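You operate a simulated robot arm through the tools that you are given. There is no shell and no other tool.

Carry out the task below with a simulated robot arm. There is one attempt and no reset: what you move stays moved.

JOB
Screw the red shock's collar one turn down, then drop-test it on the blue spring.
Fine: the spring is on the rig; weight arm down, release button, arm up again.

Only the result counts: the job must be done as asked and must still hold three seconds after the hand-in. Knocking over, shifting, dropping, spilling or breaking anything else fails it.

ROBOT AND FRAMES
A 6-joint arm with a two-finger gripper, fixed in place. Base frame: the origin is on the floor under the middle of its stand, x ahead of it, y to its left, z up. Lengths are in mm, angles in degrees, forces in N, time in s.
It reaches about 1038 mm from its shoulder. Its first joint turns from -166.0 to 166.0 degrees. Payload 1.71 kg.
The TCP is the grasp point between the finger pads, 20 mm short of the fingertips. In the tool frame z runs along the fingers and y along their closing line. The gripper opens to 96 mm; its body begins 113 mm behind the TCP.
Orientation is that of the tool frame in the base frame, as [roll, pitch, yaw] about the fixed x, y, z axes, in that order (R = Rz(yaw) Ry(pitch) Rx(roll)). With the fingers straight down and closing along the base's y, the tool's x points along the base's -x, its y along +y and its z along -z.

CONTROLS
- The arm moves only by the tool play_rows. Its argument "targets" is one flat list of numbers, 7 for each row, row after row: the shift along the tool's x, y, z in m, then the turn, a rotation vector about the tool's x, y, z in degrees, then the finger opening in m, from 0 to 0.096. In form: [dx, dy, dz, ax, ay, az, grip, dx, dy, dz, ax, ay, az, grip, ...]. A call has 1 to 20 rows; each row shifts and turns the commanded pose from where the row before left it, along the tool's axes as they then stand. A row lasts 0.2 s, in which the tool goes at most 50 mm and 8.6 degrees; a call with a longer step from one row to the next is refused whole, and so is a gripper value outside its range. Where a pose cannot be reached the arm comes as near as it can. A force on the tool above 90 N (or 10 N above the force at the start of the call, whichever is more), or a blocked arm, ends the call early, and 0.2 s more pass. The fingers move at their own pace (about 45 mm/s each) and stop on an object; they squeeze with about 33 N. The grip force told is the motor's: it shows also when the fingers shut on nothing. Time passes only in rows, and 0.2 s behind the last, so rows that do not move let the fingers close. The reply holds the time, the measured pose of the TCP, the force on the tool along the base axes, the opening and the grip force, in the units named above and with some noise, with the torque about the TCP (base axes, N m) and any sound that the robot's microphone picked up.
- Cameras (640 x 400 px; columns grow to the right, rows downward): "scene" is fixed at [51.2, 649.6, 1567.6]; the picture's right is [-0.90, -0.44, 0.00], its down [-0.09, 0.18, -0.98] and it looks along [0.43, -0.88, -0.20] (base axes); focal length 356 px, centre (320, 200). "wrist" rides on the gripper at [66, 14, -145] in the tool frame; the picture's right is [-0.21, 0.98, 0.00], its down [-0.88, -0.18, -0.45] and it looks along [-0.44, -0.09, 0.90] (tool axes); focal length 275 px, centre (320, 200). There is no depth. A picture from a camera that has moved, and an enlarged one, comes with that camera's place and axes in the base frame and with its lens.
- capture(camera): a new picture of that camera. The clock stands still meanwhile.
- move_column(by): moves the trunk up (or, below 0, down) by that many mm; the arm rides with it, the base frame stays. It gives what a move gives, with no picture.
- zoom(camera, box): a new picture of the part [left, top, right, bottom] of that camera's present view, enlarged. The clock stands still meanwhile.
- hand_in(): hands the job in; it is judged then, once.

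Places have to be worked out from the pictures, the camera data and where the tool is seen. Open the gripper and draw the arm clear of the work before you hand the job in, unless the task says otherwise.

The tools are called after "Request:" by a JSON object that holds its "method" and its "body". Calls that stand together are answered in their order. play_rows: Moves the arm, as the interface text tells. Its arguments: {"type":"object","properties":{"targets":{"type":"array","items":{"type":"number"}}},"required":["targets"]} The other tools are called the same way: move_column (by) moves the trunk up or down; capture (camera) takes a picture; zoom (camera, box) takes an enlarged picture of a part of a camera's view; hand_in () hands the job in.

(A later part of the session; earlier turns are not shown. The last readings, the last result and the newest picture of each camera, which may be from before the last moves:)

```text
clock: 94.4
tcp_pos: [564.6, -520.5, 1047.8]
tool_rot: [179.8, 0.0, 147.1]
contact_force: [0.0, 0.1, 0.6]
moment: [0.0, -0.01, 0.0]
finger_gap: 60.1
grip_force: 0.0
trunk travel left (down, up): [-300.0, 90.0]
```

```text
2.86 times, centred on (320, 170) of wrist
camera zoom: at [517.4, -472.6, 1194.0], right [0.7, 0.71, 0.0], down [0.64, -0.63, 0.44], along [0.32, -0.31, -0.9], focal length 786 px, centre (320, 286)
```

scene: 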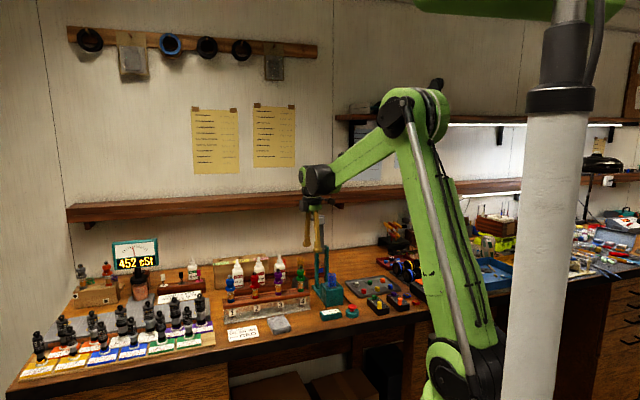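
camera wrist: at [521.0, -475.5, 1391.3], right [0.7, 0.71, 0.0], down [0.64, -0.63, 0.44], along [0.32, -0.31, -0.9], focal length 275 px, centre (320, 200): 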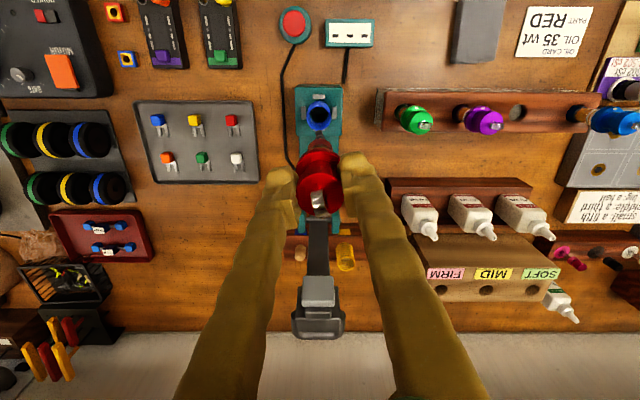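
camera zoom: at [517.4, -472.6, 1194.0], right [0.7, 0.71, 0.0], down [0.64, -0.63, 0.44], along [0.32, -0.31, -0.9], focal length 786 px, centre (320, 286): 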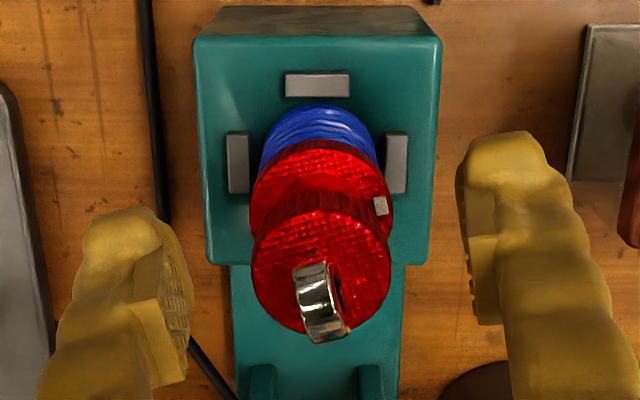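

The shock stands upright on the blue spring with the collar seated. I rise 150 mm and inspect the weight arm's head and knob with zooms.

Request:
{"method": "play_rows", "body": {"targets": [0, 0, -0.02, 0, 0, 0, 0.06, 0, 0, -0.03, 0, 0, 0, 0.06, 0, 0, -0.04, 0, 0, 0, 0.06, 0, 0, -0.04, 0, 0, 0, 0.06, 0, 0, -0.04, 0, 0, 0, 0.06, 0, 0, -0.04, 0, 0, 0, 0.06, 0, 0, 0, 0, 0, 0, 0.06]}}

Request:
{"method": "capture", "body": {"camera": "wrist"}}

Request:
{"method": "zoom", "body": {"camera": "wrist", "box": [260, 200, 380, 360]}}

Request:
{"method": "zoom", "body": {"camera": "scene", "box": [308, 210, 348, 300]}}

```text
clock: 96.0
tcp_pos: [565.0, -518.0, 1257.1]
tool_rot: [179.9, 0.0, 147.1]
contact_force: [-0.9, -0.2, -0.2]
moment: [-0.05, -0.03, -0.02]
finger_gap: 60.1
grip_force: 0.1
trunk travel left (down, up): [-300.0, 90.0]
```

```text
taken
camera wrist: at [518.1, -470.3, 1403.3], right [0.7, 0.71, 0.0], down [0.64, -0.63, 0.44], along [0.32, -0.31, -0.9], focal length 275 px, centre (320, 200)
```

wrist: 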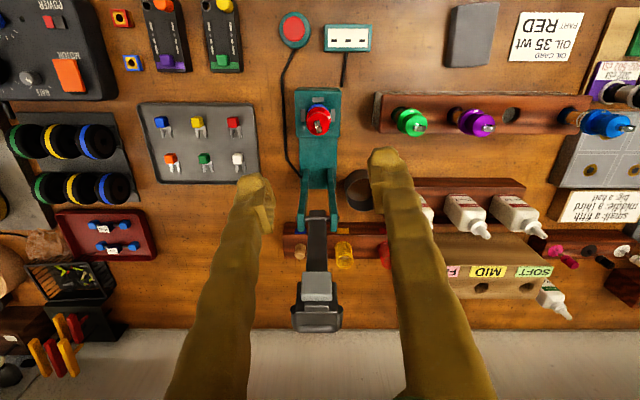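

```text
2.50 times, centred on (320, 280) of wrist
camera zoom: at [518.1, -470.3, 1403.3], right [0.7, 0.71, 0.0], down [0.64, -0.63, 0.44], along [0.32, -0.31, -0.9], focal length 688 px, centre (320, 0)
```

zoom: 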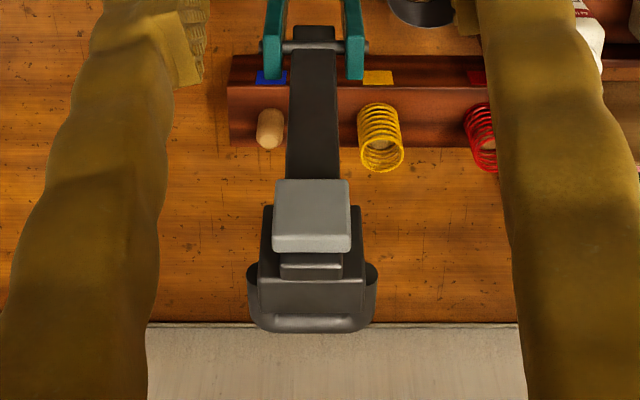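

```text
4.44 times, centred on (328, 255) of scene
camera zoom: at [51.2, 649.6, 1567.6], right [-0.9, -0.44, 0.0], down [-0.09, 0.18, -0.98], along [0.43, -0.88, -0.2], focal length 1580 px, centre (284, -44)
```

zoom: 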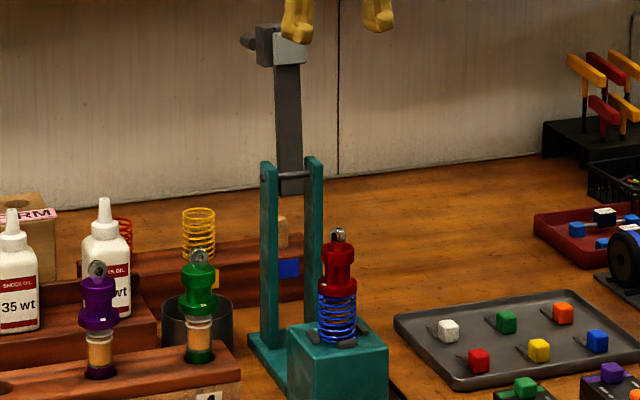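

The weight head consists of a light plate (front), a dark block and a cylindrical crossbar handle at the back. I zoom in closer to get its exact shape.

Request:
{"method": "zoom", "body": {"camera": "wrist", "box": [285, 260, 355, 345]}}

Request:
{"method": "zoom", "body": {"camera": "scene", "box": [308, 212, 332, 236]}}

Request:
{"method": "zoom", "body": {"camera": "scene", "box": [318, 300, 368, 330]}}

```text
4.71 times, centred on (320, 302) of wrist
camera zoom: at [518.1, -470.3, 1403.3], right [0.7, 0.71, 0.0], down [0.64, -0.63, 0.44], along [0.32, -0.31, -0.9], focal length 1295 px, centre (320, -282)
```

zoom: 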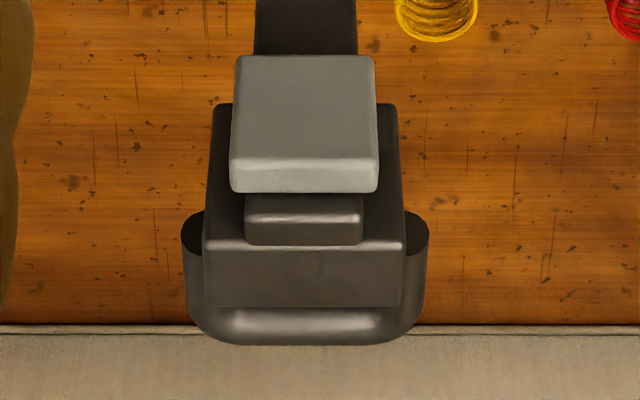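

```text
16.00 times, centred on (320, 224) of scene
camera zoom: at [51.2, 649.6, 1567.6], right [-0.9, -0.44, 0.0], down [-0.09, 0.18, -0.98], along [0.43, -0.88, -0.2], focal length 5689 px, centre (320, -184)
```

zoom: 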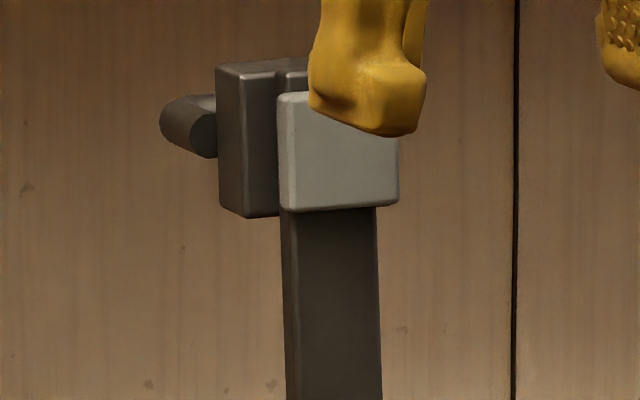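

```text
12.80 times, centred on (343, 315) of scene
camera zoom: at [51.2, 649.6, 1567.6], right [-0.9, -0.44, 0.0], down [-0.09, 0.18, -0.98], along [0.43, -0.88, -0.2], focal length 4551 px, centre (26, -1272)
```

zoom: 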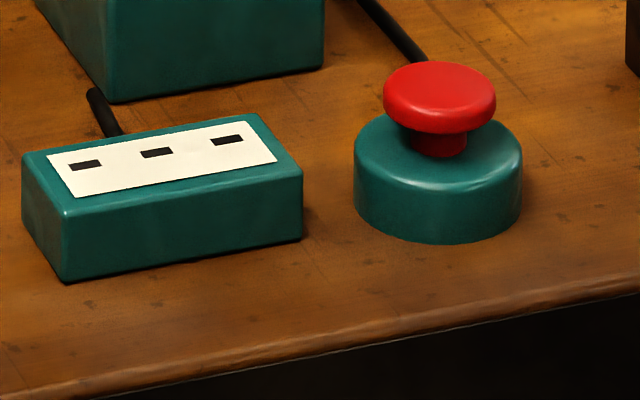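

The head's back carries a U-shaped handle whose legs flank the block (about 50 mm wide). My plan is to clamp the head from both sides (closing along the bench) and swing it along its arc. I first move above the head with the closing line aligned to the bench and look down.

Request:
{"method": "play_rows", "body": {"targets": [0, 0, -0.02, 0, 0, 6.1, 0.08, 0, 0, -0.023, 0, 0, 6.1, 0.08, -0.0378, 0, 0, 0, 0, 0, 0.08, -0.0378, 0, 0, 0, 0, 0, 0.08, -0.0378, 0, 0, 0, 0, 0, 0.08, -0.0378, -0.0015, 0, 0, 0, 0, 0.08, 0, 0, 0, 0, 0, 0, 0.08]}}

Request:
{"method": "capture", "body": {"camera": "wrist"}}

Request:
{"method": "zoom", "body": {"camera": "wrist", "box": [260, 90, 380, 190]}}

Request:
{"method": "zoom", "body": {"camera": "scene", "box": [300, 190, 350, 260]}}

```text
clock: 97.6
tcp_pos: [671.8, -631.5, 1299.9]
tool_rot: [179.9, -0.1, 134.9]
contact_force: [1.1, 0.2, -0.5]
moment: [0.08, 0.04, 0.01]
finger_gap: 80.0
grip_force: 0.1
trunk travel left (down, up): [-300.0, 90.0]
```

```text
taken
camera wrist: at [636.3, -574.3, 1446.2], right [0.84, 0.54, 0.0], down [0.49, -0.75, 0.44], along [0.24, -0.37, -0.9], focal length 275 px, centre (320, 200)
```

wrist: 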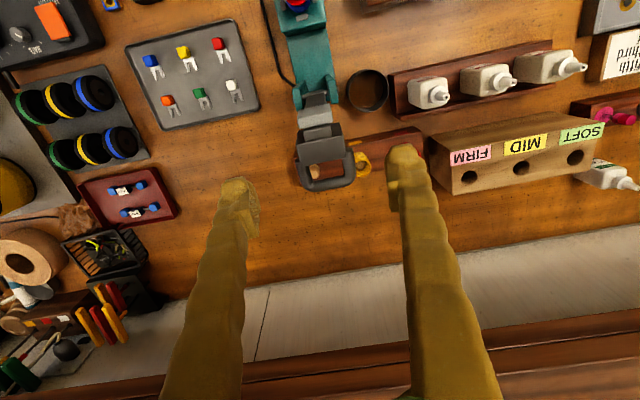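

```text
4.00 times, centred on (320, 140) of wrist
camera zoom: at [636.3, -574.3, 1446.2], right [0.84, 0.54, 0.0], down [0.49, -0.75, 0.44], along [0.24, -0.37, -0.9], focal length 1101 px, centre (320, 440)
```

zoom: 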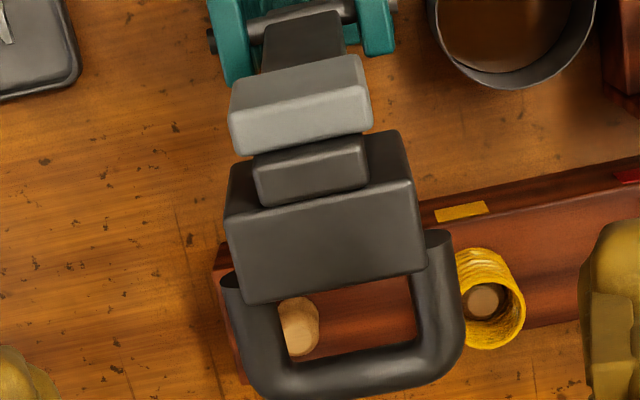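

```text
5.71 times, centred on (325, 225) of scene
camera zoom: at [51.2, 649.6, 1567.6], right [-0.9, -0.44, 0.0], down [-0.09, 0.18, -0.98], along [0.43, -0.88, -0.2], focal length 2032 px, centre (291, 57)
```

zoom: 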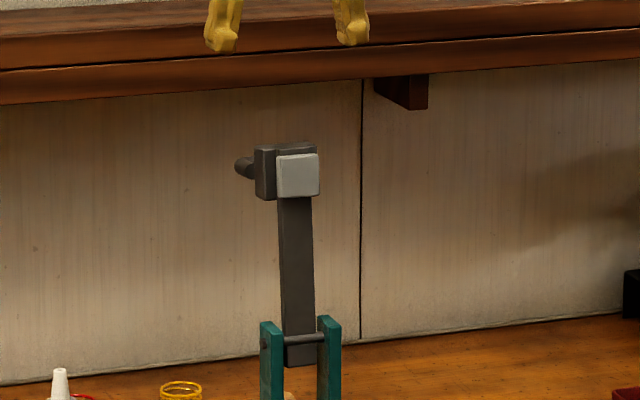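

Seen from above, the handle is an open U: legs at u≈±21 (outer width about 55 mm), cross bar at v≈187. I will clamp the two legs from outside at v≈171; I shift there and lower with the fingers open 80 mm, checking partway.

Request:
{"method": "play_rows", "body": {"targets": [-0.0173, 0.0019, 0, 0, 0, 0, 0.08, 0, 0, 0.02, 0, 0, 0, 0.08, 0, 0, 0.02, 0, 0, 0, 0.08, 0, 0, 0.02, 0, 0, 0, 0.08, 0, 0, 0, 0, 0, 0, 0.08]}}

Request:
{"method": "zoom", "body": {"camera": "wrist", "box": [240, 90, 400, 230]}}

Request:
{"method": "zoom", "body": {"camera": "scene", "box": [300, 190, 350, 260]}}

```text
clock: 98.8
tcp_pos: [684.4, -640.1, 1239.9]
tool_rot: [180.0, -0.2, 134.8]
contact_force: [0.5, -0.4, 0.0]
moment: [0.0, 0.01, 0.02]
finger_gap: 79.8
grip_force: 0.0
trunk travel left (down, up): [-300.0, 90.0]
```

```text
2.86 times, centred on (320, 160) of wrist
camera zoom: at [648.1, -582.8, 1385.3], right [0.84, 0.54, 0.0], down [0.49, -0.75, 0.44], along [0.24, -0.37, -0.9], focal length 786 px, centre (320, 314)
```

zoom: 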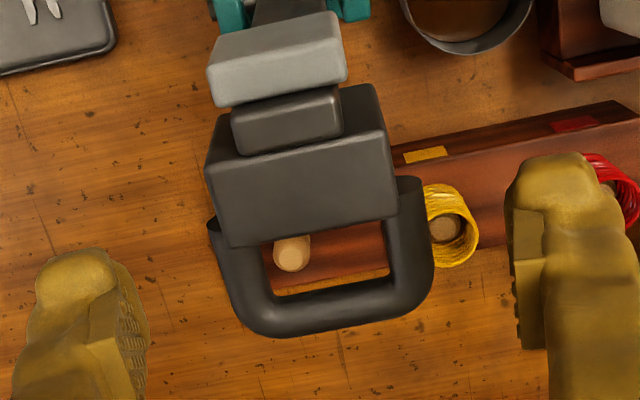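

```text
5.71 times, centred on (325, 225) of scene
camera zoom: at [51.2, 649.6, 1567.6], right [-0.9, -0.44, 0.0], down [-0.09, 0.18, -0.98], along [0.43, -0.88, -0.2], focal length 2032 px, centre (291, 57)
```

zoom: 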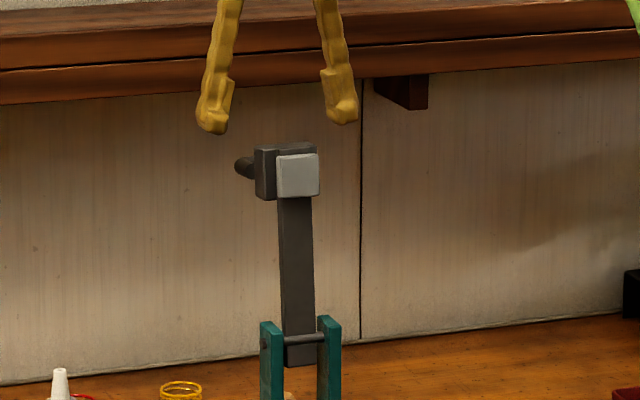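

The scene view calibrates well here: the handle axis is at z≈1191 and the legs are centred on the tool. I lower 49 mm with open fingers and then close on the legs.

Request:
{"method": "play_rows", "body": {"targets": [0, 0, 0.0165, 0, 0, 0, 0.08, 0, 0, 0.0165, 0, 0, 0, 0.08, 0, 0, 0.016, 0, 0, 0, 0.08, 0, 0, 0, 0, 0, 0, 0.08]}}

Request:
{"method": "zoom", "body": {"camera": "scene", "box": [300, 200, 350, 260]}}

Request:
{"method": "zoom", "body": {"camera": "wrist", "box": [220, 90, 420, 250]}}

```text
clock: 99.8
tcp_pos: [685.4, -640.0, 1194.2]
tool_rot: [179.9, -0.1, 134.9]
contact_force: [0.3, -0.3, 0.5]
moment: [0.02, 0.0, 0.01]
finger_gap: 80.0
grip_force: 0.0
trunk travel left (down, up): [-300.0, 90.0]
```

```text
6.67 times, centred on (325, 230) of scene
camera zoom: at [51.2, 649.6, 1567.6], right [-0.9, -0.44, 0.0], down [-0.09, 0.18, -0.98], along [0.43, -0.88, -0.2], focal length 2370 px, centre (287, 0)
```

zoom: 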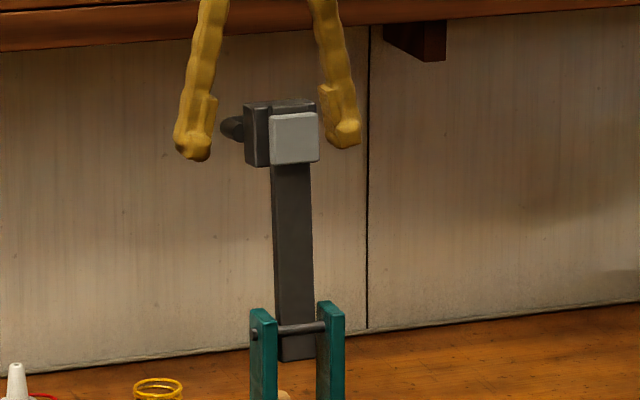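

```text
2.50 times, centred on (320, 170) of wrist
camera zoom: at [649.7, -582.5, 1340.1], right [0.84, 0.54, 0.0], down [0.49, -0.75, 0.44], along [0.24, -0.37, -0.9], focal length 688 px, centre (320, 275)
```

zoom: 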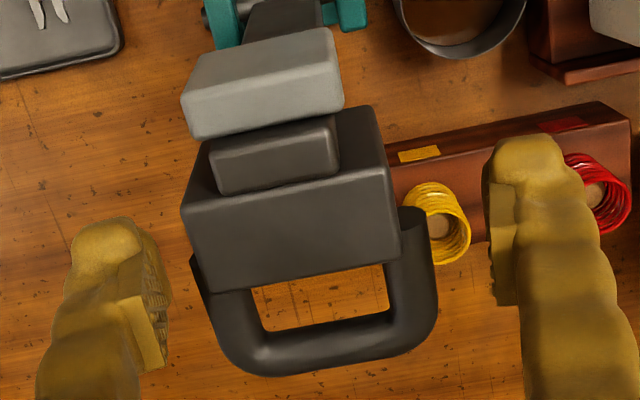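

The pads are level with the handle legs on both sides. I close on them.

Request:
{"method": "play_rows", "body": {"targets": [0, 0, 0.002, 0, 0, 0, 0.068, 0, 0, 0, 0, 0, 0, 0.058, 0, 0, 0, 0, 0, 0, 0.04, 0, 0, 0, 0, 0, 0, 0.04, 0, 0, 0, 0, 0, 0, 0.04]}}

Request:
{"method": "zoom", "body": {"camera": "wrist", "box": [220, 90, 420, 250]}}

Request:
{"method": "zoom", "body": {"camera": "scene", "box": [300, 200, 350, 260]}}

```text
clock: 101.0
tcp_pos: [684.7, -641.5, 1190.5]
tool_rot: [180.0, 0.0, 134.8]
contact_force: [-10.7, -15.4, 6.8]
moment: [-0.24, 0.15, -0.15]
finger_gap: 55.1
grip_force: 34.9
trunk travel left (down, up): [-300.0, 90.0]
```

```text
2.50 times, centred on (320, 170) of wrist
camera zoom: at [647.8, -583.8, 1337.6], right [0.84, 0.54, 0.0], down [0.49, -0.75, 0.44], along [0.24, -0.37, -0.9], focal length 688 px, centre (320, 275)
```

zoom: 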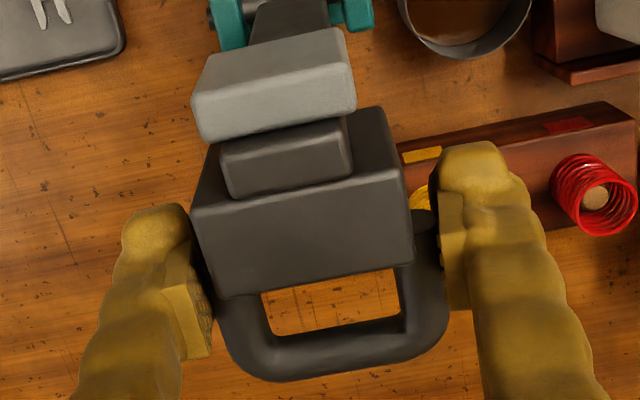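

```text
6.67 times, centred on (325, 230) of scene
camera zoom: at [51.2, 649.6, 1567.6], right [-0.9, -0.44, 0.0], down [-0.09, 0.18, -0.98], along [0.43, -0.88, -0.2], focal length 2370 px, centre (287, 0)
```

zoom: 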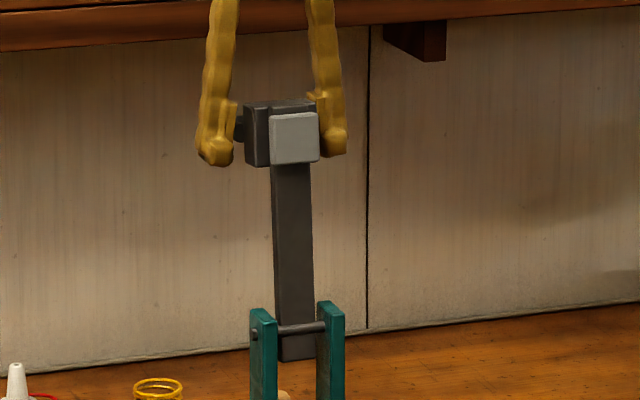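

There is about 18 N of side force along -u, so the grip is off-centre; I shift the tool 1.2 mm toward -u to relieve it.

Request:
{"method": "play_rows", "body": {"targets": [0, -0.0006, 0, 0, 0, 0, 0.04, 0, -0.0006, 0, 0, 0, 0, 0.04]}}

```text
clock: 101.6
tcp_pos: [682.6, -640.1, 1191.7]
tool_rot: [180.0, 0.1, 134.9]
contact_force: [4.5, -19.1, 32.5]
moment: [-0.28, -0.18, -0.06]
finger_gap: 55.5
grip_force: 35.0
trunk travel left (down, up): [-300.0, 90.0]
```

The force now has a large vertical part, so I open the fingers again rather than fight it, and look where the head is relative to the tool.

Request:
{"method": "play_rows", "body": {"targets": [0, 0, 0, 0, 0, 0, 0.062, 0, 0, 0, 0, 0, 0, 0.07, 0, 0, 0, 0, 0, 0, 0.07]}}

Request:
{"method": "zoom", "body": {"camera": "wrist", "box": [220, 90, 420, 250]}}

Request:
{"method": "zoom", "body": {"camera": "scene", "box": [300, 200, 350, 300]}}

```text
clock: 102.4
tcp_pos: [683.4, -640.0, 1190.2]
tool_rot: [179.8, -0.1, 134.9]
contact_force: [-1.0, -0.3, 0.1]
moment: [-0.01, -0.02, 0.0]
finger_gap: 69.9
grip_force: 0.0
trunk travel left (down, up): [-300.0, 90.0]
```

```text
2.50 times, centred on (320, 170) of wrist
camera zoom: at [647.5, -582.8, 1335.9], right [0.84, 0.54, 0.0], down [0.49, -0.75, 0.44], along [0.24, -0.37, -0.9], focal length 688 px, centre (320, 275)
```

zoom: 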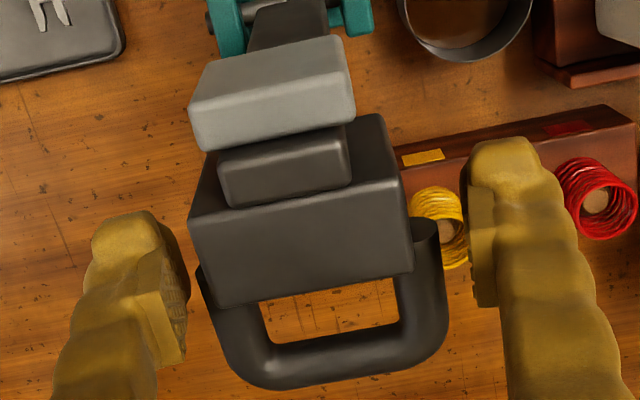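

```text
4.00 times, centred on (325, 250) of scene
camera zoom: at [51.2, 649.6, 1567.6], right [-0.9, -0.44, 0.0], down [-0.09, 0.18, -0.98], along [0.43, -0.88, -0.2], focal length 1422 px, centre (300, 0)
```

zoom: 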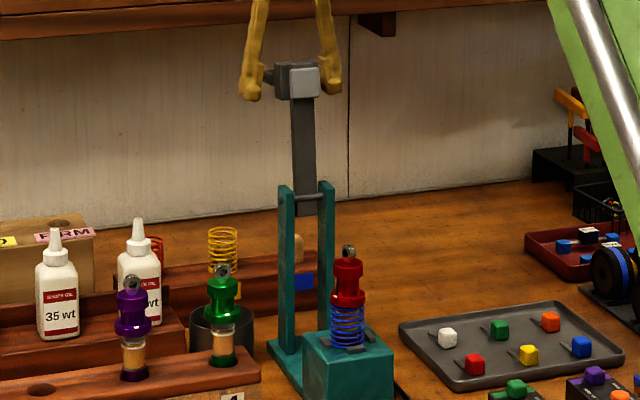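

Forces returned to zero and nothing moved; the tool is now centred on the handle. I close again more gently (target just under the leg width) and read the forces.

Request:
{"method": "play_rows", "body": {"targets": [0, 0, 0, 0, 0, 0, 0.06, 0, 0, 0, 0, 0, 0, 0.0565, 0, 0, 0, 0, 0, 0, 0.055, 0, 0, 0, 0, 0, 0, 0.055]}}

```text
clock: 103.4
tcp_pos: [683.3, -639.3, 1189.6]
tool_rot: [179.8, -0.1, 134.9]
contact_force: [-2.0, -3.5, -0.5]
moment: [-0.03, 0.08, -0.04]
finger_gap: 56.5
grip_force: 7.1
trunk travel left (down, up): [-300.0, 90.0]
```

A light clamp works: 56.5 mm wide with 7 N squeeze and only 4 N side force. I start the swing with a 5° test step along the arc (10 mm toward the front, 3.5 mm up), squeezing slightly more.

Request:
{"method": "play_rows", "body": {"targets": [0, -0.0002, 0, 0, 0, 0, 0.0535, 0.0025, 0, -0.0009, 0, 0, 0, 0.0535, 0.0025, 0, -0.0009, 0, 0, 0, 0.0535, 0.0025, 0, -0.0009, 0, 0, 0, 0.0535, 0.0025, 0, -0.0008, 0, 0, 0, 0.0535]}}

Request:
{"method": "zoom", "body": {"camera": "scene", "box": [300, 200, 350, 300]}}

Request:
{"method": "zoom", "body": {"camera": "wrist", "box": [220, 90, 420, 250]}}

```text
clock: 104.6
tcp_pos: [675.9, -632.7, 1193.4]
tool_rot: [179.9, 0.0, 134.9]
contact_force: [13.9, -4.0, 16.9]
moment: [-0.66, -0.66, -0.12]
finger_gap: 55.5
grip_force: 35.0
trunk travel left (down, up): [-300.0, 90.0]
```

```text
4.00 times, centred on (325, 250) of scene
camera zoom: at [51.2, 649.6, 1567.6], right [-0.9, -0.44, 0.0], down [-0.09, 0.18, -0.98], along [0.43, -0.88, -0.2], focal length 1422 px, centre (300, 0)
```

zoom: 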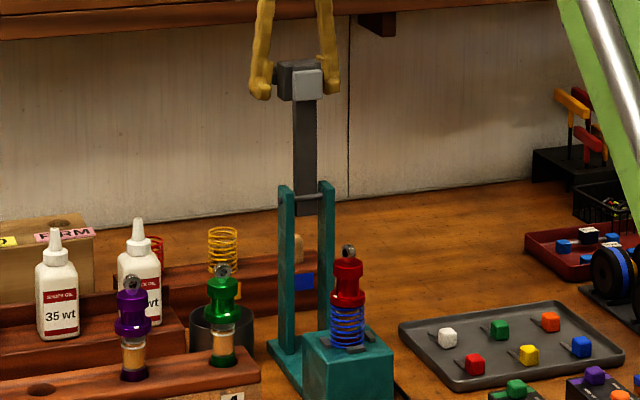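

```text
2.50 times, centred on (320, 170) of wrist
camera zoom: at [639.7, -576.0, 1340.1], right [0.84, 0.55, 0.0], down [0.49, -0.75, 0.44], along [0.24, -0.37, -0.9], focal length 688 px, centre (320, 275)
```

zoom: 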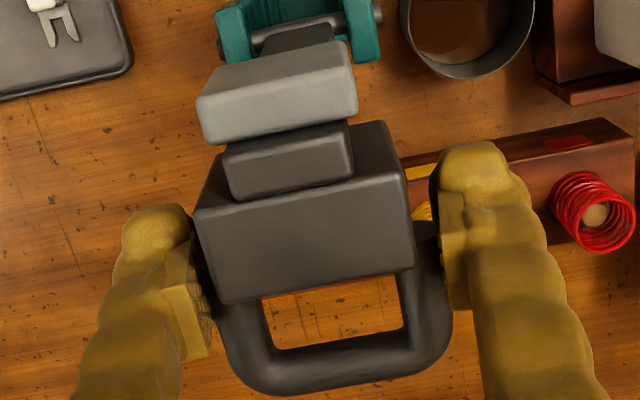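

The head moves with the gripper: pads and hinge give about 13 N back and 17 N up, all moderate. I continue 10° along the arc with slightly less squeeze and 0.7 mm more height.

Request:
{"method": "play_rows", "body": {"targets": [0.0026, 0, -0.001, 0, 0, 0, 0.0545, 0.0026, 0, -0.001, 0, 0, 0, 0.0545, 0.0026, 0, -0.0008, 0, 0, 0, 0.0545, 0.0026, 0, -0.0007, 0, 0, 0, 0.0545, 0.0026, 0, -0.0005, 0, 0, 0, 0.0545, 0.0026, 0, -0.0005, 0, 0, 0, 0.0545, 0.0026, 0, -0.0004, 0, 0, 0, 0.0545, 0.0025, 0, -0.0004, 0, 0, 0, 0.0545]}}

```text
clock: 106.4
tcp_pos: [660.6, -618.7, 1199.2]
tool_rot: [179.9, -0.2, 134.8]
contact_force: [3.8, 3.4, 0.9]
moment: [0.03, -0.04, 0.0]
finger_gap: 57.4
grip_force: 2.3
trunk travel left (down, up): [-300.0, 90.0]
```

Forces are now nearly zero and grip is light (57.4 mm). I check whether the head is still following.

Request:
{"method": "zoom", "body": {"camera": "scene", "box": [300, 200, 350, 300]}}

Request:
{"method": "zoom", "body": {"camera": "wrist", "box": [220, 90, 420, 250]}}

```text
4.00 times, centred on (325, 250) of scene
camera zoom: at [51.2, 649.6, 1567.6], right [-0.9, -0.44, 0.0], down [-0.09, 0.18, -0.98], along [0.43, -0.88, -0.2], focal length 1422 px, centre (300, 0)
```

zoom: 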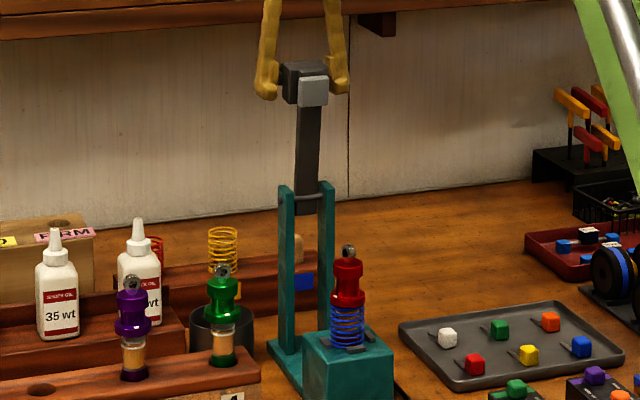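

```text
2.50 times, centred on (320, 170) of wrist
camera zoom: at [624.4, -561.4, 1345.4], right [0.84, 0.54, 0.0], down [0.49, -0.75, 0.44], along [0.24, -0.37, -0.9], focal length 688 px, centre (320, 275)
```

zoom: 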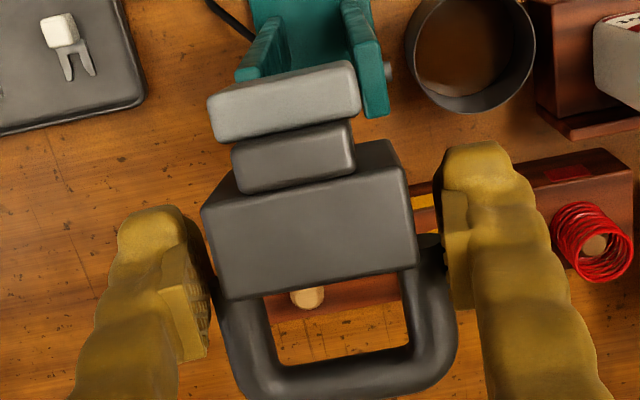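

The head follows nicely. I continue 10° (to about 25°), with a bit more squeeze.

Request:
{"method": "play_rows", "body": {"targets": [0, 0, 0, 0, 0, 0, 0.0535, 0.0027, 0, -0.0003, 0, 0, 0, 0.0535, 0.0027, 0, -0.0002, 0, 0, 0, 0.0535, 0.0026, 0, -0.0002, 0, 0, 0, 0.0535, 0.0026, 0, -0.0001, 0, 0, 0, 0.0535, 0.0026, 0, 0, 0, 0, 0, 0.0535, 0.0026, 0, 0, 0, 0, 0, 0.0535, 0.0026, 0, 0.0001, 0, 0, 0, 0.0535, 0.0026, 0, 0.0001, 0, 0, 0, 0.0535]}}

Request:
{"method": "zoom", "body": {"camera": "scene", "box": [300, 200, 350, 300]}}

```text
clock: 108.4
tcp_pos: [646.0, -604.4, 1200.5]
tool_rot: [179.8, 0.0, 135.0]
contact_force: [11.5, 0.7, 11.6]
moment: [-0.77, -0.79, -0.05]
finger_gap: 55.3
grip_force: 34.9
trunk travel left (down, up): [-300.0, 90.0]
```

```text
4.00 times, centred on (325, 250) of scene
camera zoom: at [51.2, 649.6, 1567.6], right [-0.9, -0.44, 0.0], down [-0.09, 0.18, -0.98], along [0.43, -0.88, -0.2], focal length 1422 px, centre (300, 0)
```

zoom: 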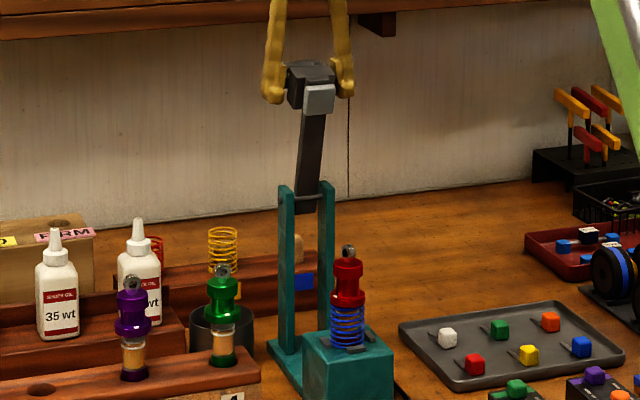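

About 25° with moderate forces. I continue to about 45°.

Request:
{"method": "play_rows", "body": {"targets": [0.0053, 0, 0.0001, 0, 0, 0, 0.0535, 0.0053, 0, 0.0004, 0, 0, 0, 0.0535, 0.0052, 0, 0.0007, 0, 0, 0, 0.0535, 0.0052, 0, 0.001, 0, 0, 0, 0.0535, 0.0051, 0, 0.0013, 0, 0, 0, 0.0535, 0.0051, 0, 0.0015, 0, 0, 0, 0.0535, 0.005, 0, 0.0018, 0, 0, 0, 0.0535, 0.0049, 0, 0.002, 0, 0, 0, 0.0535]}}

Request:
{"method": "zoom", "body": {"camera": "scene", "box": [300, 200, 350, 300]}}

```text
clock: 110.2
tcp_pos: [616.9, -573.8, 1192.7]
tool_rot: [179.9, 0.0, 134.9]
contact_force: [-0.2, -3.9, 15.0]
moment: [-0.86, -0.72, 0.0]
finger_gap: 55.5
grip_force: 35.0
trunk travel left (down, up): [-300.0, 90.0]
```

```text
4.00 times, centred on (325, 250) of scene
camera zoom: at [51.2, 649.6, 1567.6], right [-0.9, -0.44, 0.0], down [-0.09, 0.18, -0.98], along [0.43, -0.88, -0.2], focal length 1422 px, centre (300, 0)
```

zoom: 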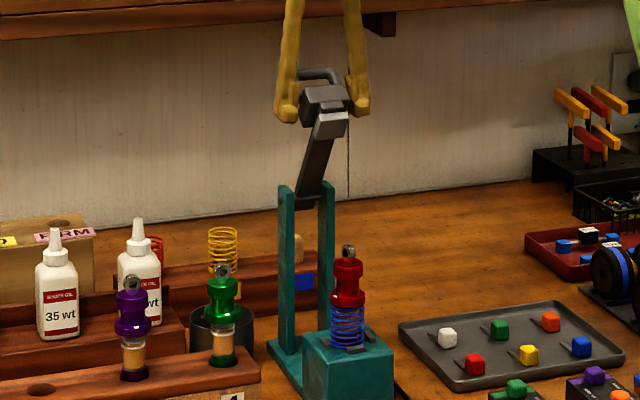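

45° reached, the arm behaves like a stiff friction hinge. I continue to about 65°.

Request:
{"method": "play_rows", "body": {"targets": [0.0048, 0, 0.0022, 0, 0, 0, 0.0535, 0.0048, 0, 0.0024, 0, 0, 0, 0.0535, 0.0046, 0, 0.0027, 0, 0, 0, 0.0535, 0.0045, 0, 0.0028, 0, 0, 0, 0.0535, 0.0043, 0, 0.003, 0, 0, 0, 0.0535, 0.0043, 0, 0.0032, 0, 0, 0, 0.0535, 0.004, 0, 0.0034, 0, 0, 0, 0.0535, 0.004, 0, 0.0035, 0, 0, 0, 0.0535]}}

Request:
{"method": "zoom", "body": {"camera": "scene", "box": [300, 210, 350, 310]}}

```text
clock: 112.0
tcp_pos: [593.1, -550.0, 1169.5]
tool_rot: [179.9, 0.0, 134.9]
contact_force: [-4.9, 10.3, 25.8]
moment: [-0.92, -0.94, 0.02]
finger_gap: 56.9
grip_force: 35.0
trunk travel left (down, up): [-300.0, 90.0]
```

```text
4.00 times, centred on (325, 260) of scene
camera zoom: at [51.2, 649.6, 1567.6], right [-0.9, -0.44, 0.0], down [-0.09, 0.18, -0.98], along [0.43, -0.88, -0.2], focal length 1422 px, centre (300, -40)
```

zoom: 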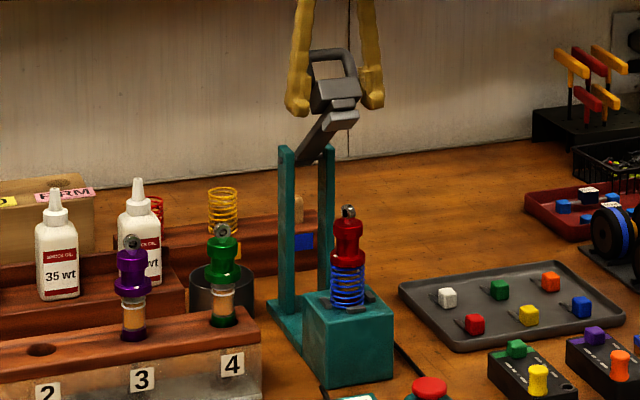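

About 62°; a radial force of 27 N shows my arc is slightly too tight. I widen the radius by 1.5 mm and continue to about 78°.

Request:
{"method": "play_rows", "body": {"targets": [0.0015, 0, -0.001, 0, 0, 0, 0.0535, 0.0037, 0, 0.0037, 0, 0, 0, 0.0535, 0.0037, 0, 0.0037, 0, 0, 0, 0.0535, 0.0036, 0, 0.0041, 0, 0, 0, 0.0535, 0.0035, 0, 0.0041, 0, 0, 0, 0.0535, 0.0032, 0, 0.0044, 0, 0, 0, 0.0535, 0.0032, 0, 0.0044, 0, 0, 0, 0.0535]}}

Request:
{"method": "zoom", "body": {"camera": "scene", "box": [305, 225, 355, 305]}}

Request:
{"method": "zoom", "body": {"camera": "wrist", "box": [220, 60, 420, 220]}}

```text
clock: 113.6
tcp_pos: [574.8, -532.4, 1144.7]
tool_rot: [179.9, 0.1, 134.9]
contact_force: [-12.0, 14.0, 22.9]
moment: [-0.89, -1.0, 0.01]
finger_gap: 57.4
grip_force: 35.0
trunk travel left (down, up): [-300.0, 90.0]
```

```text
5.00 times, centred on (330, 265) of scene
camera zoom: at [51.2, 649.6, 1567.6], right [-0.9, -0.44, 0.0], down [-0.09, 0.18, -0.98], along [0.43, -0.88, -0.2], focal length 1778 px, centre (270, -125)
```

zoom: 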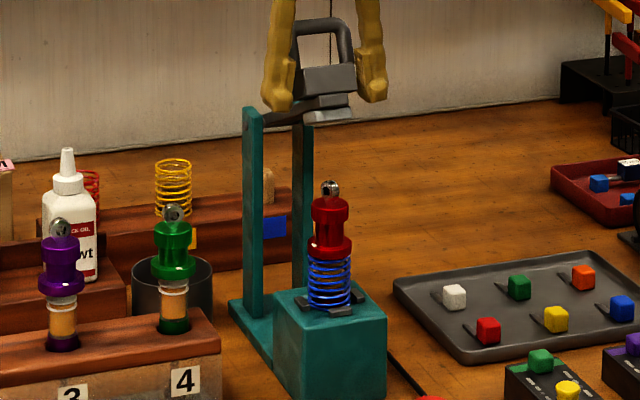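

```text
2.50 times, centred on (320, 140) of wrist
camera zoom: at [538.4, -474.6, 1290.5], right [0.84, 0.55, 0.0], down [0.49, -0.75, 0.44], along [0.24, -0.37, -0.9], focal length 688 px, centre (320, 350)
```

zoom: 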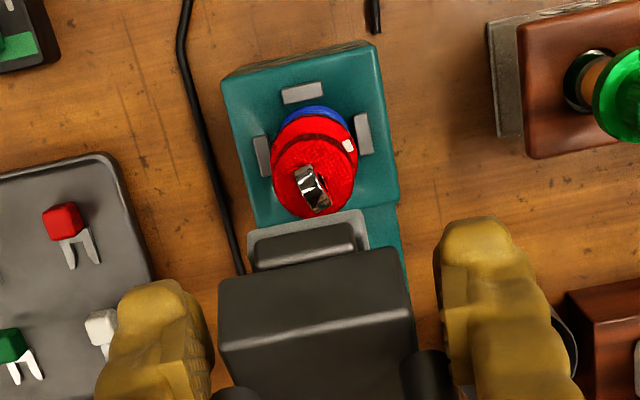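

The arm is at about 70° with the plate some 45 mm above the eyelet; most resistance is the pads' own twisting friction. I loosen the squeeze a bit and continue down the last part of the arc in small steps.

Request:
{"method": "play_rows", "body": {"targets": [0.001, 0, -0.0005, 0, 0, 0, 0.0562, 0, 0, 0, 0, 0, 0, 0.0562]}}

Request:
{"method": "zoom", "body": {"camera": "scene", "box": [305, 225, 355, 305]}}

```text
clock: 114.2
tcp_pos: [575.2, -532.3, 1144.3]
tool_rot: [179.9, 0.0, 135.0]
contact_force: [-10.8, 16.9, 5.9]
moment: [0.39, 0.21, 0.01]
finger_gap: 57.2
grip_force: 35.3
trunk travel left (down, up): [-300.0, 90.0]
```

```text
5.00 times, centred on (330, 265) of scene
camera zoom: at [51.2, 649.6, 1567.6], right [-0.9, -0.44, 0.0], down [-0.09, 0.18, -0.98], along [0.43, -0.88, -0.2], focal length 1778 px, centre (270, -125)
```

zoom: 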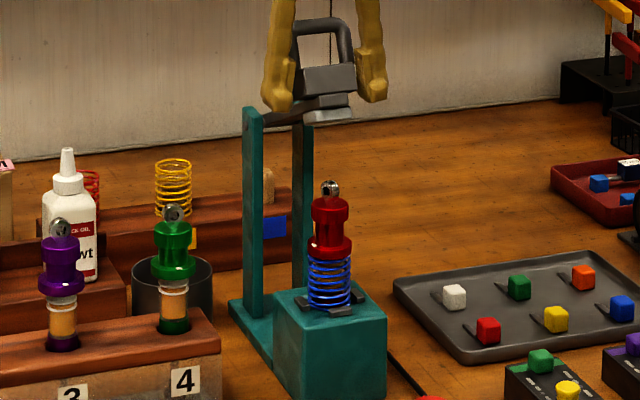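

Side pull toward the front remains at about 20 N; I follow it 1 mm and loosen a little more.

Request:
{"method": "play_rows", "body": {"targets": [0.001, 0, 0.0, 0, 0, 0, 0.0575, 0, 0, 0, 0, 0, 0, 0.0575]}}

Request:
{"method": "zoom", "body": {"camera": "scene", "box": [305, 225, 355, 305]}}

```text
clock: 114.8
tcp_pos: [575.5, -534.0, 1142.4]
tool_rot: [179.9, 0.0, 134.9]
contact_force: [5.1, 1.1, -1.7]
moment: [-0.22, -0.11, -0.03]
finger_gap: 58.6
grip_force: 30.9
trunk travel left (down, up): [-300.0, 90.0]
```

```text
5.00 times, centred on (330, 265) of scene
camera zoom: at [51.2, 649.6, 1567.6], right [-0.9, -0.44, 0.0], down [-0.09, 0.18, -0.98], along [0.43, -0.88, -0.2], focal length 1778 px, centre (270, -125)
```

zoom: 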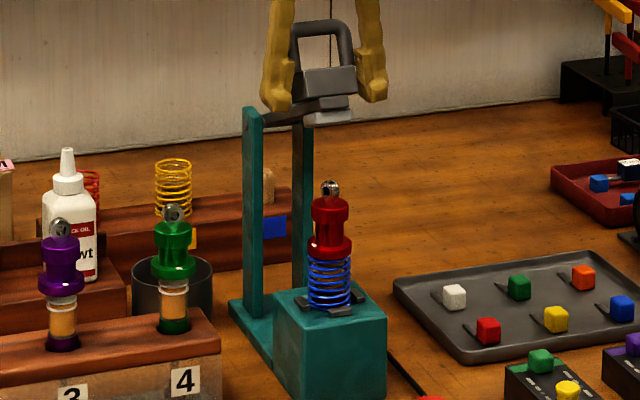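

Forces are relieved and the arm stays. I continue 6° down along the tangent with a light clamp.

Request:
{"method": "play_rows", "body": {"targets": [0.0015, 0, 0.0025, 0, 0, 0, 0.058, 0.0015, 0, 0.0025, 0, 0, 0, 0.058, 0.0014, 0, 0.0026, 0, 0, 0, 0.058, 0.0014, 0, 0.0026, 0, 0, 0, 0.058]}}

Request:
{"method": "zoom", "body": {"camera": "scene", "box": [305, 225, 355, 305]}}

Request:
{"method": "zoom", "body": {"camera": "wrist", "box": [220, 60, 420, 220]}}

```text
clock: 115.8
tcp_pos: [569.3, -527.8, 1135.8]
tool_rot: [179.9, 0.0, 134.9]
contact_force: [-1.2, 3.1, 2.2]
moment: [-0.19, -0.21, 0.02]
finger_gap: 60.4
grip_force: 10.8
trunk travel left (down, up): [-300.0, 90.0]
```

```text
5.00 times, centred on (330, 265) of scene
camera zoom: at [51.2, 649.6, 1567.6], right [-0.9, -0.44, 0.0], down [-0.09, 0.18, -0.98], along [0.43, -0.88, -0.2], focal length 1778 px, centre (270, -125)
```

zoom: 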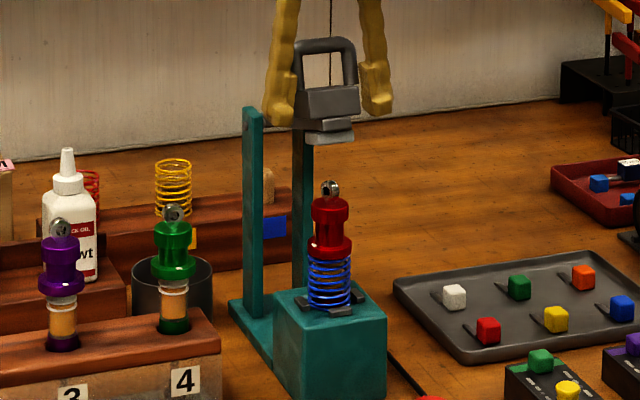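

```text
2.50 times, centred on (320, 140) of wrist
camera zoom: at [534.2, -470.6, 1281.0], right [0.84, 0.54, 0.0], down [0.49, -0.75, 0.44], along [0.24, -0.37, -0.9], focal length 688 px, centre (320, 350)
```

zoom: 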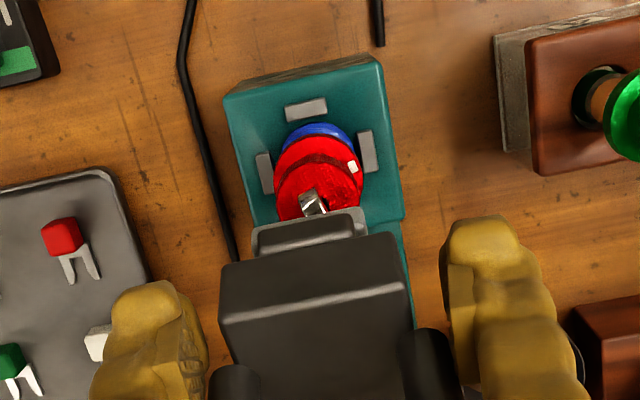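

The head follows with tiny forces; the plate is about 30 mm above the eyelet. I continue another 7°.

Request:
{"method": "play_rows", "body": {"targets": [0.0013, 0, 0.0026, 0, 0, 0, 0.0585, 0.0013, 0, 0.0026, 0, 0, 0, 0.0585, 0.0012, 0, 0.0027, 0, 0, 0, 0.0585, 0.0011, 0, 0.0027, 0, 0, 0, 0.0585, 0.001, 0, 0.0027, 0, 0, 0, 0.0585]}}

Request:
{"method": "zoom", "body": {"camera": "scene", "box": [305, 225, 355, 305]}}

```text
clock: 117.0
tcp_pos: [564.4, -523.6, 1122.3]
tool_rot: [179.9, 0.0, 134.9]
contact_force: [-8.1, 5.8, 9.0]
moment: [-0.6, -0.68, -0.07]
finger_gap: 59.6
grip_force: 34.6
trunk travel left (down, up): [-300.0, 90.0]
```

```text
5.00 times, centred on (330, 265) of scene
camera zoom: at [51.2, 649.6, 1567.6], right [-0.9, -0.44, 0.0], down [-0.09, 0.18, -0.98], along [0.43, -0.88, -0.2], focal length 1778 px, centre (270, -125)
```

zoom: 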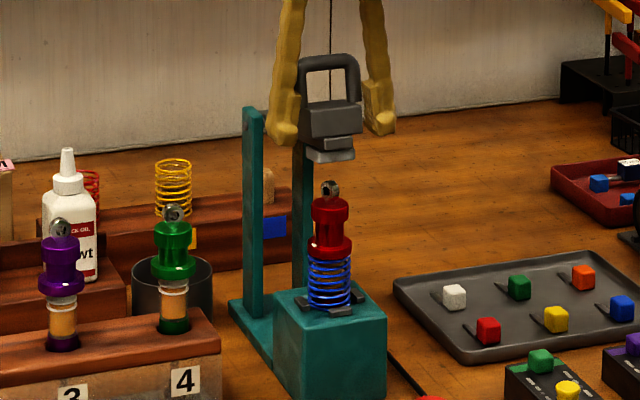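

About 16 mm remain between plate and eyelet. I continue in small steps.

Request:
{"method": "play_rows", "body": {"targets": [0.001, 0, 0.0026, 0, 0, 0, 0.059, 0.0009, 0, 0.0027, 0, 0, 0, 0.059, 0.0008, 0, 0.0027, 0, 0, 0, 0.059, 0.0007, 0, 0.0027, 0, 0, 0, 0.059]}}

Request:
{"method": "zoom", "body": {"camera": "scene", "box": [310, 235, 350, 299]}}

```text
clock: 118.0
tcp_pos: [563.0, -520.6, 1111.6]
tool_rot: [179.8, -0.1, 134.9]
contact_force: [4.9, 5.0, 25.5]
moment: [-0.18, -0.13, 0.04]
finger_gap: 60.6
grip_force: 34.9
trunk travel left (down, up): [-300.0, 90.0]
```

```text
6.25 times, centred on (330, 267) of scene
camera zoom: at [51.2, 649.6, 1567.6], right [-0.9, -0.44, 0.0], down [-0.09, 0.18, -0.98], along [0.43, -0.88, -0.2], focal length 2222 px, centre (258, -219)
```

zoom: 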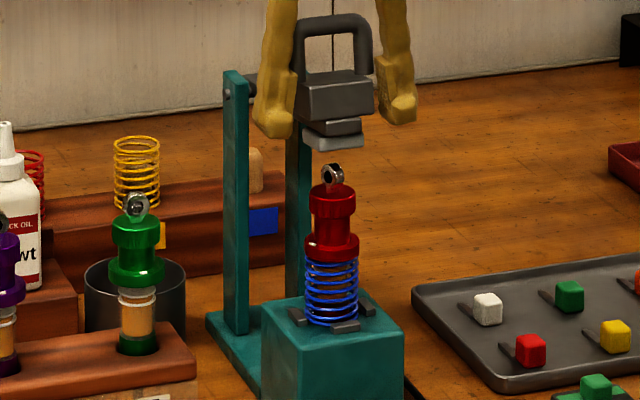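

A 25 N upward reaction appears while the plate is still about 10 mm above the eyelet; maybe the arm reached its stop/latch. I zoom in to judge.

Request:
{"method": "zoom", "body": {"camera": "scene", "box": [320, 235, 345, 270]}}

Request:
{"method": "zoom", "body": {"camera": "wrist", "box": [220, 60, 420, 260]}}

```text
11.43 times, centred on (332, 252) of scene
camera zoom: at [51.2, 649.6, 1567.6], right [-0.9, -0.44, 0.0], down [-0.09, 0.18, -0.98], along [0.43, -0.88, -0.2], focal length 4064 px, centre (177, -400)
```

zoom: 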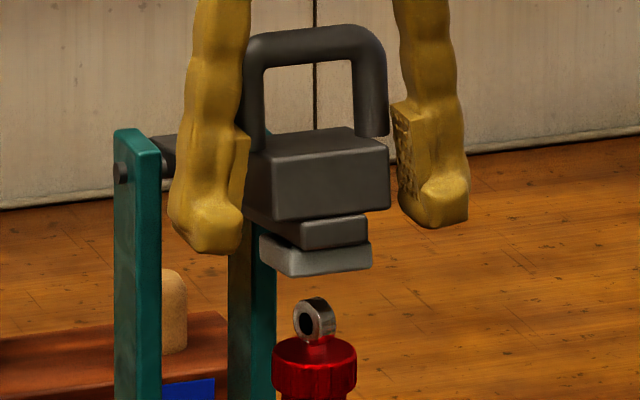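

```text
2.00 times, centred on (320, 160) of wrist
camera zoom: at [526.8, -463.1, 1257.9], right [0.84, 0.54, 0.0], down [0.49, -0.75, 0.44], along [0.24, -0.37, -0.9], focal length 551 px, centre (320, 280)
```

zoom: 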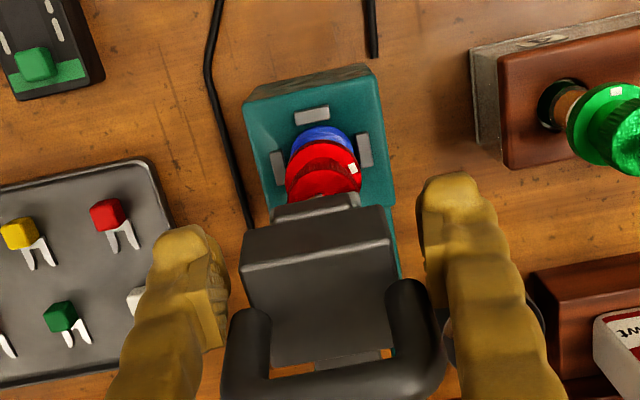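

I open the fingers slightly to see whether the arm stays by itself in this position.

Request:
{"method": "play_rows", "body": {"targets": [0, 0, 0, 0, 0, 0, 0.063, 0, 0, 0, 0, 0, 0, 0.066, 0, 0, 0, 0, 0, 0, 0.066]}}

Request:
{"method": "zoom", "body": {"camera": "scene", "box": [320, 235, 345, 270]}}

```text
clock: 118.8
tcp_pos: [562.2, -521.6, 1111.4]
tool_rot: [179.9, 0.0, 134.9]
contact_force: [-0.1, 0.4, -1.0]
moment: [0.0, -0.01, 0.0]
finger_gap: 65.9
grip_force: 0.0
trunk travel left (down, up): [-300.0, 90.0]
```

```text
11.43 times, centred on (332, 252) of scene
camera zoom: at [51.2, 649.6, 1567.6], right [-0.9, -0.44, 0.0], down [-0.09, 0.18, -0.98], along [0.43, -0.88, -0.2], focal length 4064 px, centre (177, -400)
```

zoom: 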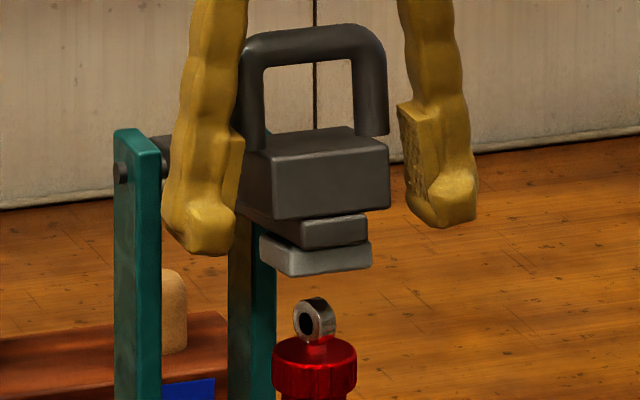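

The arm stays where it is (friction hinge), plate still about 10 mm above the eyelet, so it is not fully down yet. I open, rise above the handle, close the fingers and will push the cross bar down gently from above.

Request:
{"method": "play_rows", "body": {"targets": [0, 0, 0, 0, 0, 0, 0.08, 0, 0, -0.02, 0, 0, 0, 0.08, 0, 0, -0.03, 0, 0, 0, 0.08, 0, 0, -0.03, 0, 0, 0, 0.08, 0, 0, -0.012, 0, 0, 0, 0.06, -0.0105, 0, 0, 0, 0, 0, 0.02, 0, 0, 0, 0, 0, 0, 0.0, 0, 0, 0, 0, 0, 0, 0.0]}}

Request:
{"method": "zoom", "body": {"camera": "wrist", "box": [220, 80, 420, 260]}}

Request:
{"method": "zoom", "body": {"camera": "scene", "box": [310, 215, 350, 275]}}

```text
clock: 120.6
tcp_pos: [569.8, -529.6, 1203.5]
tool_rot: [179.9, 0.0, 134.8]
contact_force: [-0.4, -0.2, 0.0]
moment: [0.01, -0.04, 0.03]
finger_gap: 0.0
grip_force: 5.3
trunk travel left (down, up): [-300.0, 90.0]
```

```text
2.22 times, centred on (320, 170) of wrist
camera zoom: at [534.2, -472.3, 1349.3], right [0.84, 0.54, 0.0], down [0.49, -0.75, 0.44], along [0.24, -0.37, -0.9], focal length 612 px, centre (320, 267)
```

zoom: 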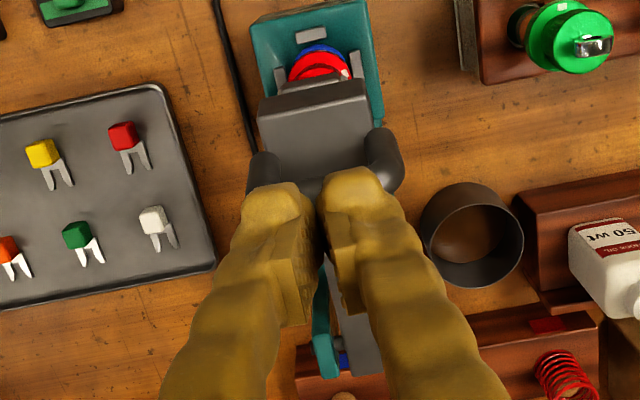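

```text
6.67 times, centred on (330, 245) of scene
camera zoom: at [51.2, 649.6, 1567.6], right [-0.9, -0.44, 0.0], down [-0.09, 0.18, -0.98], along [0.43, -0.88, -0.2], focal length 2370 px, centre (253, -100)
```

zoom: 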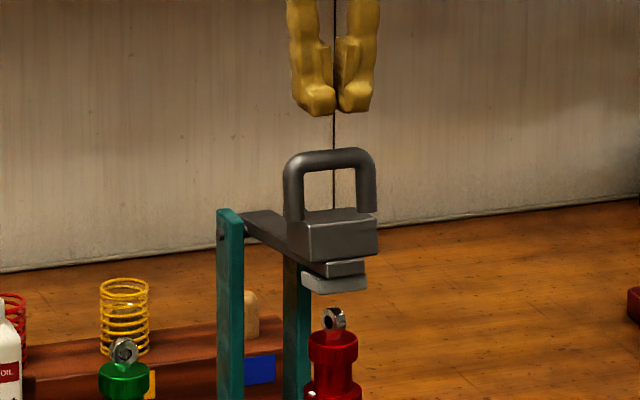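

The closed fingertips are about 20 mm above the cross bar. I lower onto it and watch the force.

Request:
{"method": "play_rows", "body": {"targets": [0, 0, 0.008, 0, 0, 0, 0.0, 0, 0, 0.008, 0, 0, 0, 0.0, 0, 0, 0.003, 0, 0, 0, 0.0, 0, 0, 0.003, 0, 0, 0, 0.0]}}

Request:
{"method": "zoom", "body": {"camera": "scene", "box": [310, 225, 350, 285]}}

```text
clock: 121.6
tcp_pos: [571.9, -528.7, 1181.4]
tool_rot: [179.9, 0.0, 134.9]
contact_force: [1.0, 0.7, -0.1]
moment: [-0.02, 0.0, 0.02]
finger_gap: 0.0
grip_force: 28.9
trunk travel left (down, up): [-300.0, 90.0]
```

```text
6.67 times, centred on (330, 255) of scene
camera zoom: at [51.2, 649.6, 1567.6], right [-0.9, -0.44, 0.0], down [-0.09, 0.18, -0.98], along [0.43, -0.88, -0.2], focal length 2370 px, centre (253, -167)
```

zoom: 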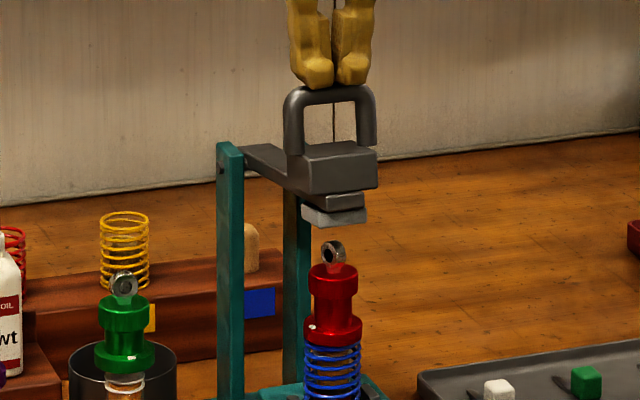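

The tips are just touching the bar. I push down 3 mm and read.

Request:
{"method": "play_rows", "body": {"targets": [0, 0, 0.0015, 0, 0, 0, 0.0, 0, 0, 0.0015, 0, 0, 0, 0.0]}}

```text
clock: 122.2
tcp_pos: [571.6, -529.6, 1179.4]
tool_rot: [180.0, 0.0, 134.9]
contact_force: [5.5, -5.9, 29.8]
moment: [-0.09, -0.26, 0.0]
finger_gap: 5.7
grip_force: 29.2
trunk travel left (down, up): [-300.0, 90.0]
```

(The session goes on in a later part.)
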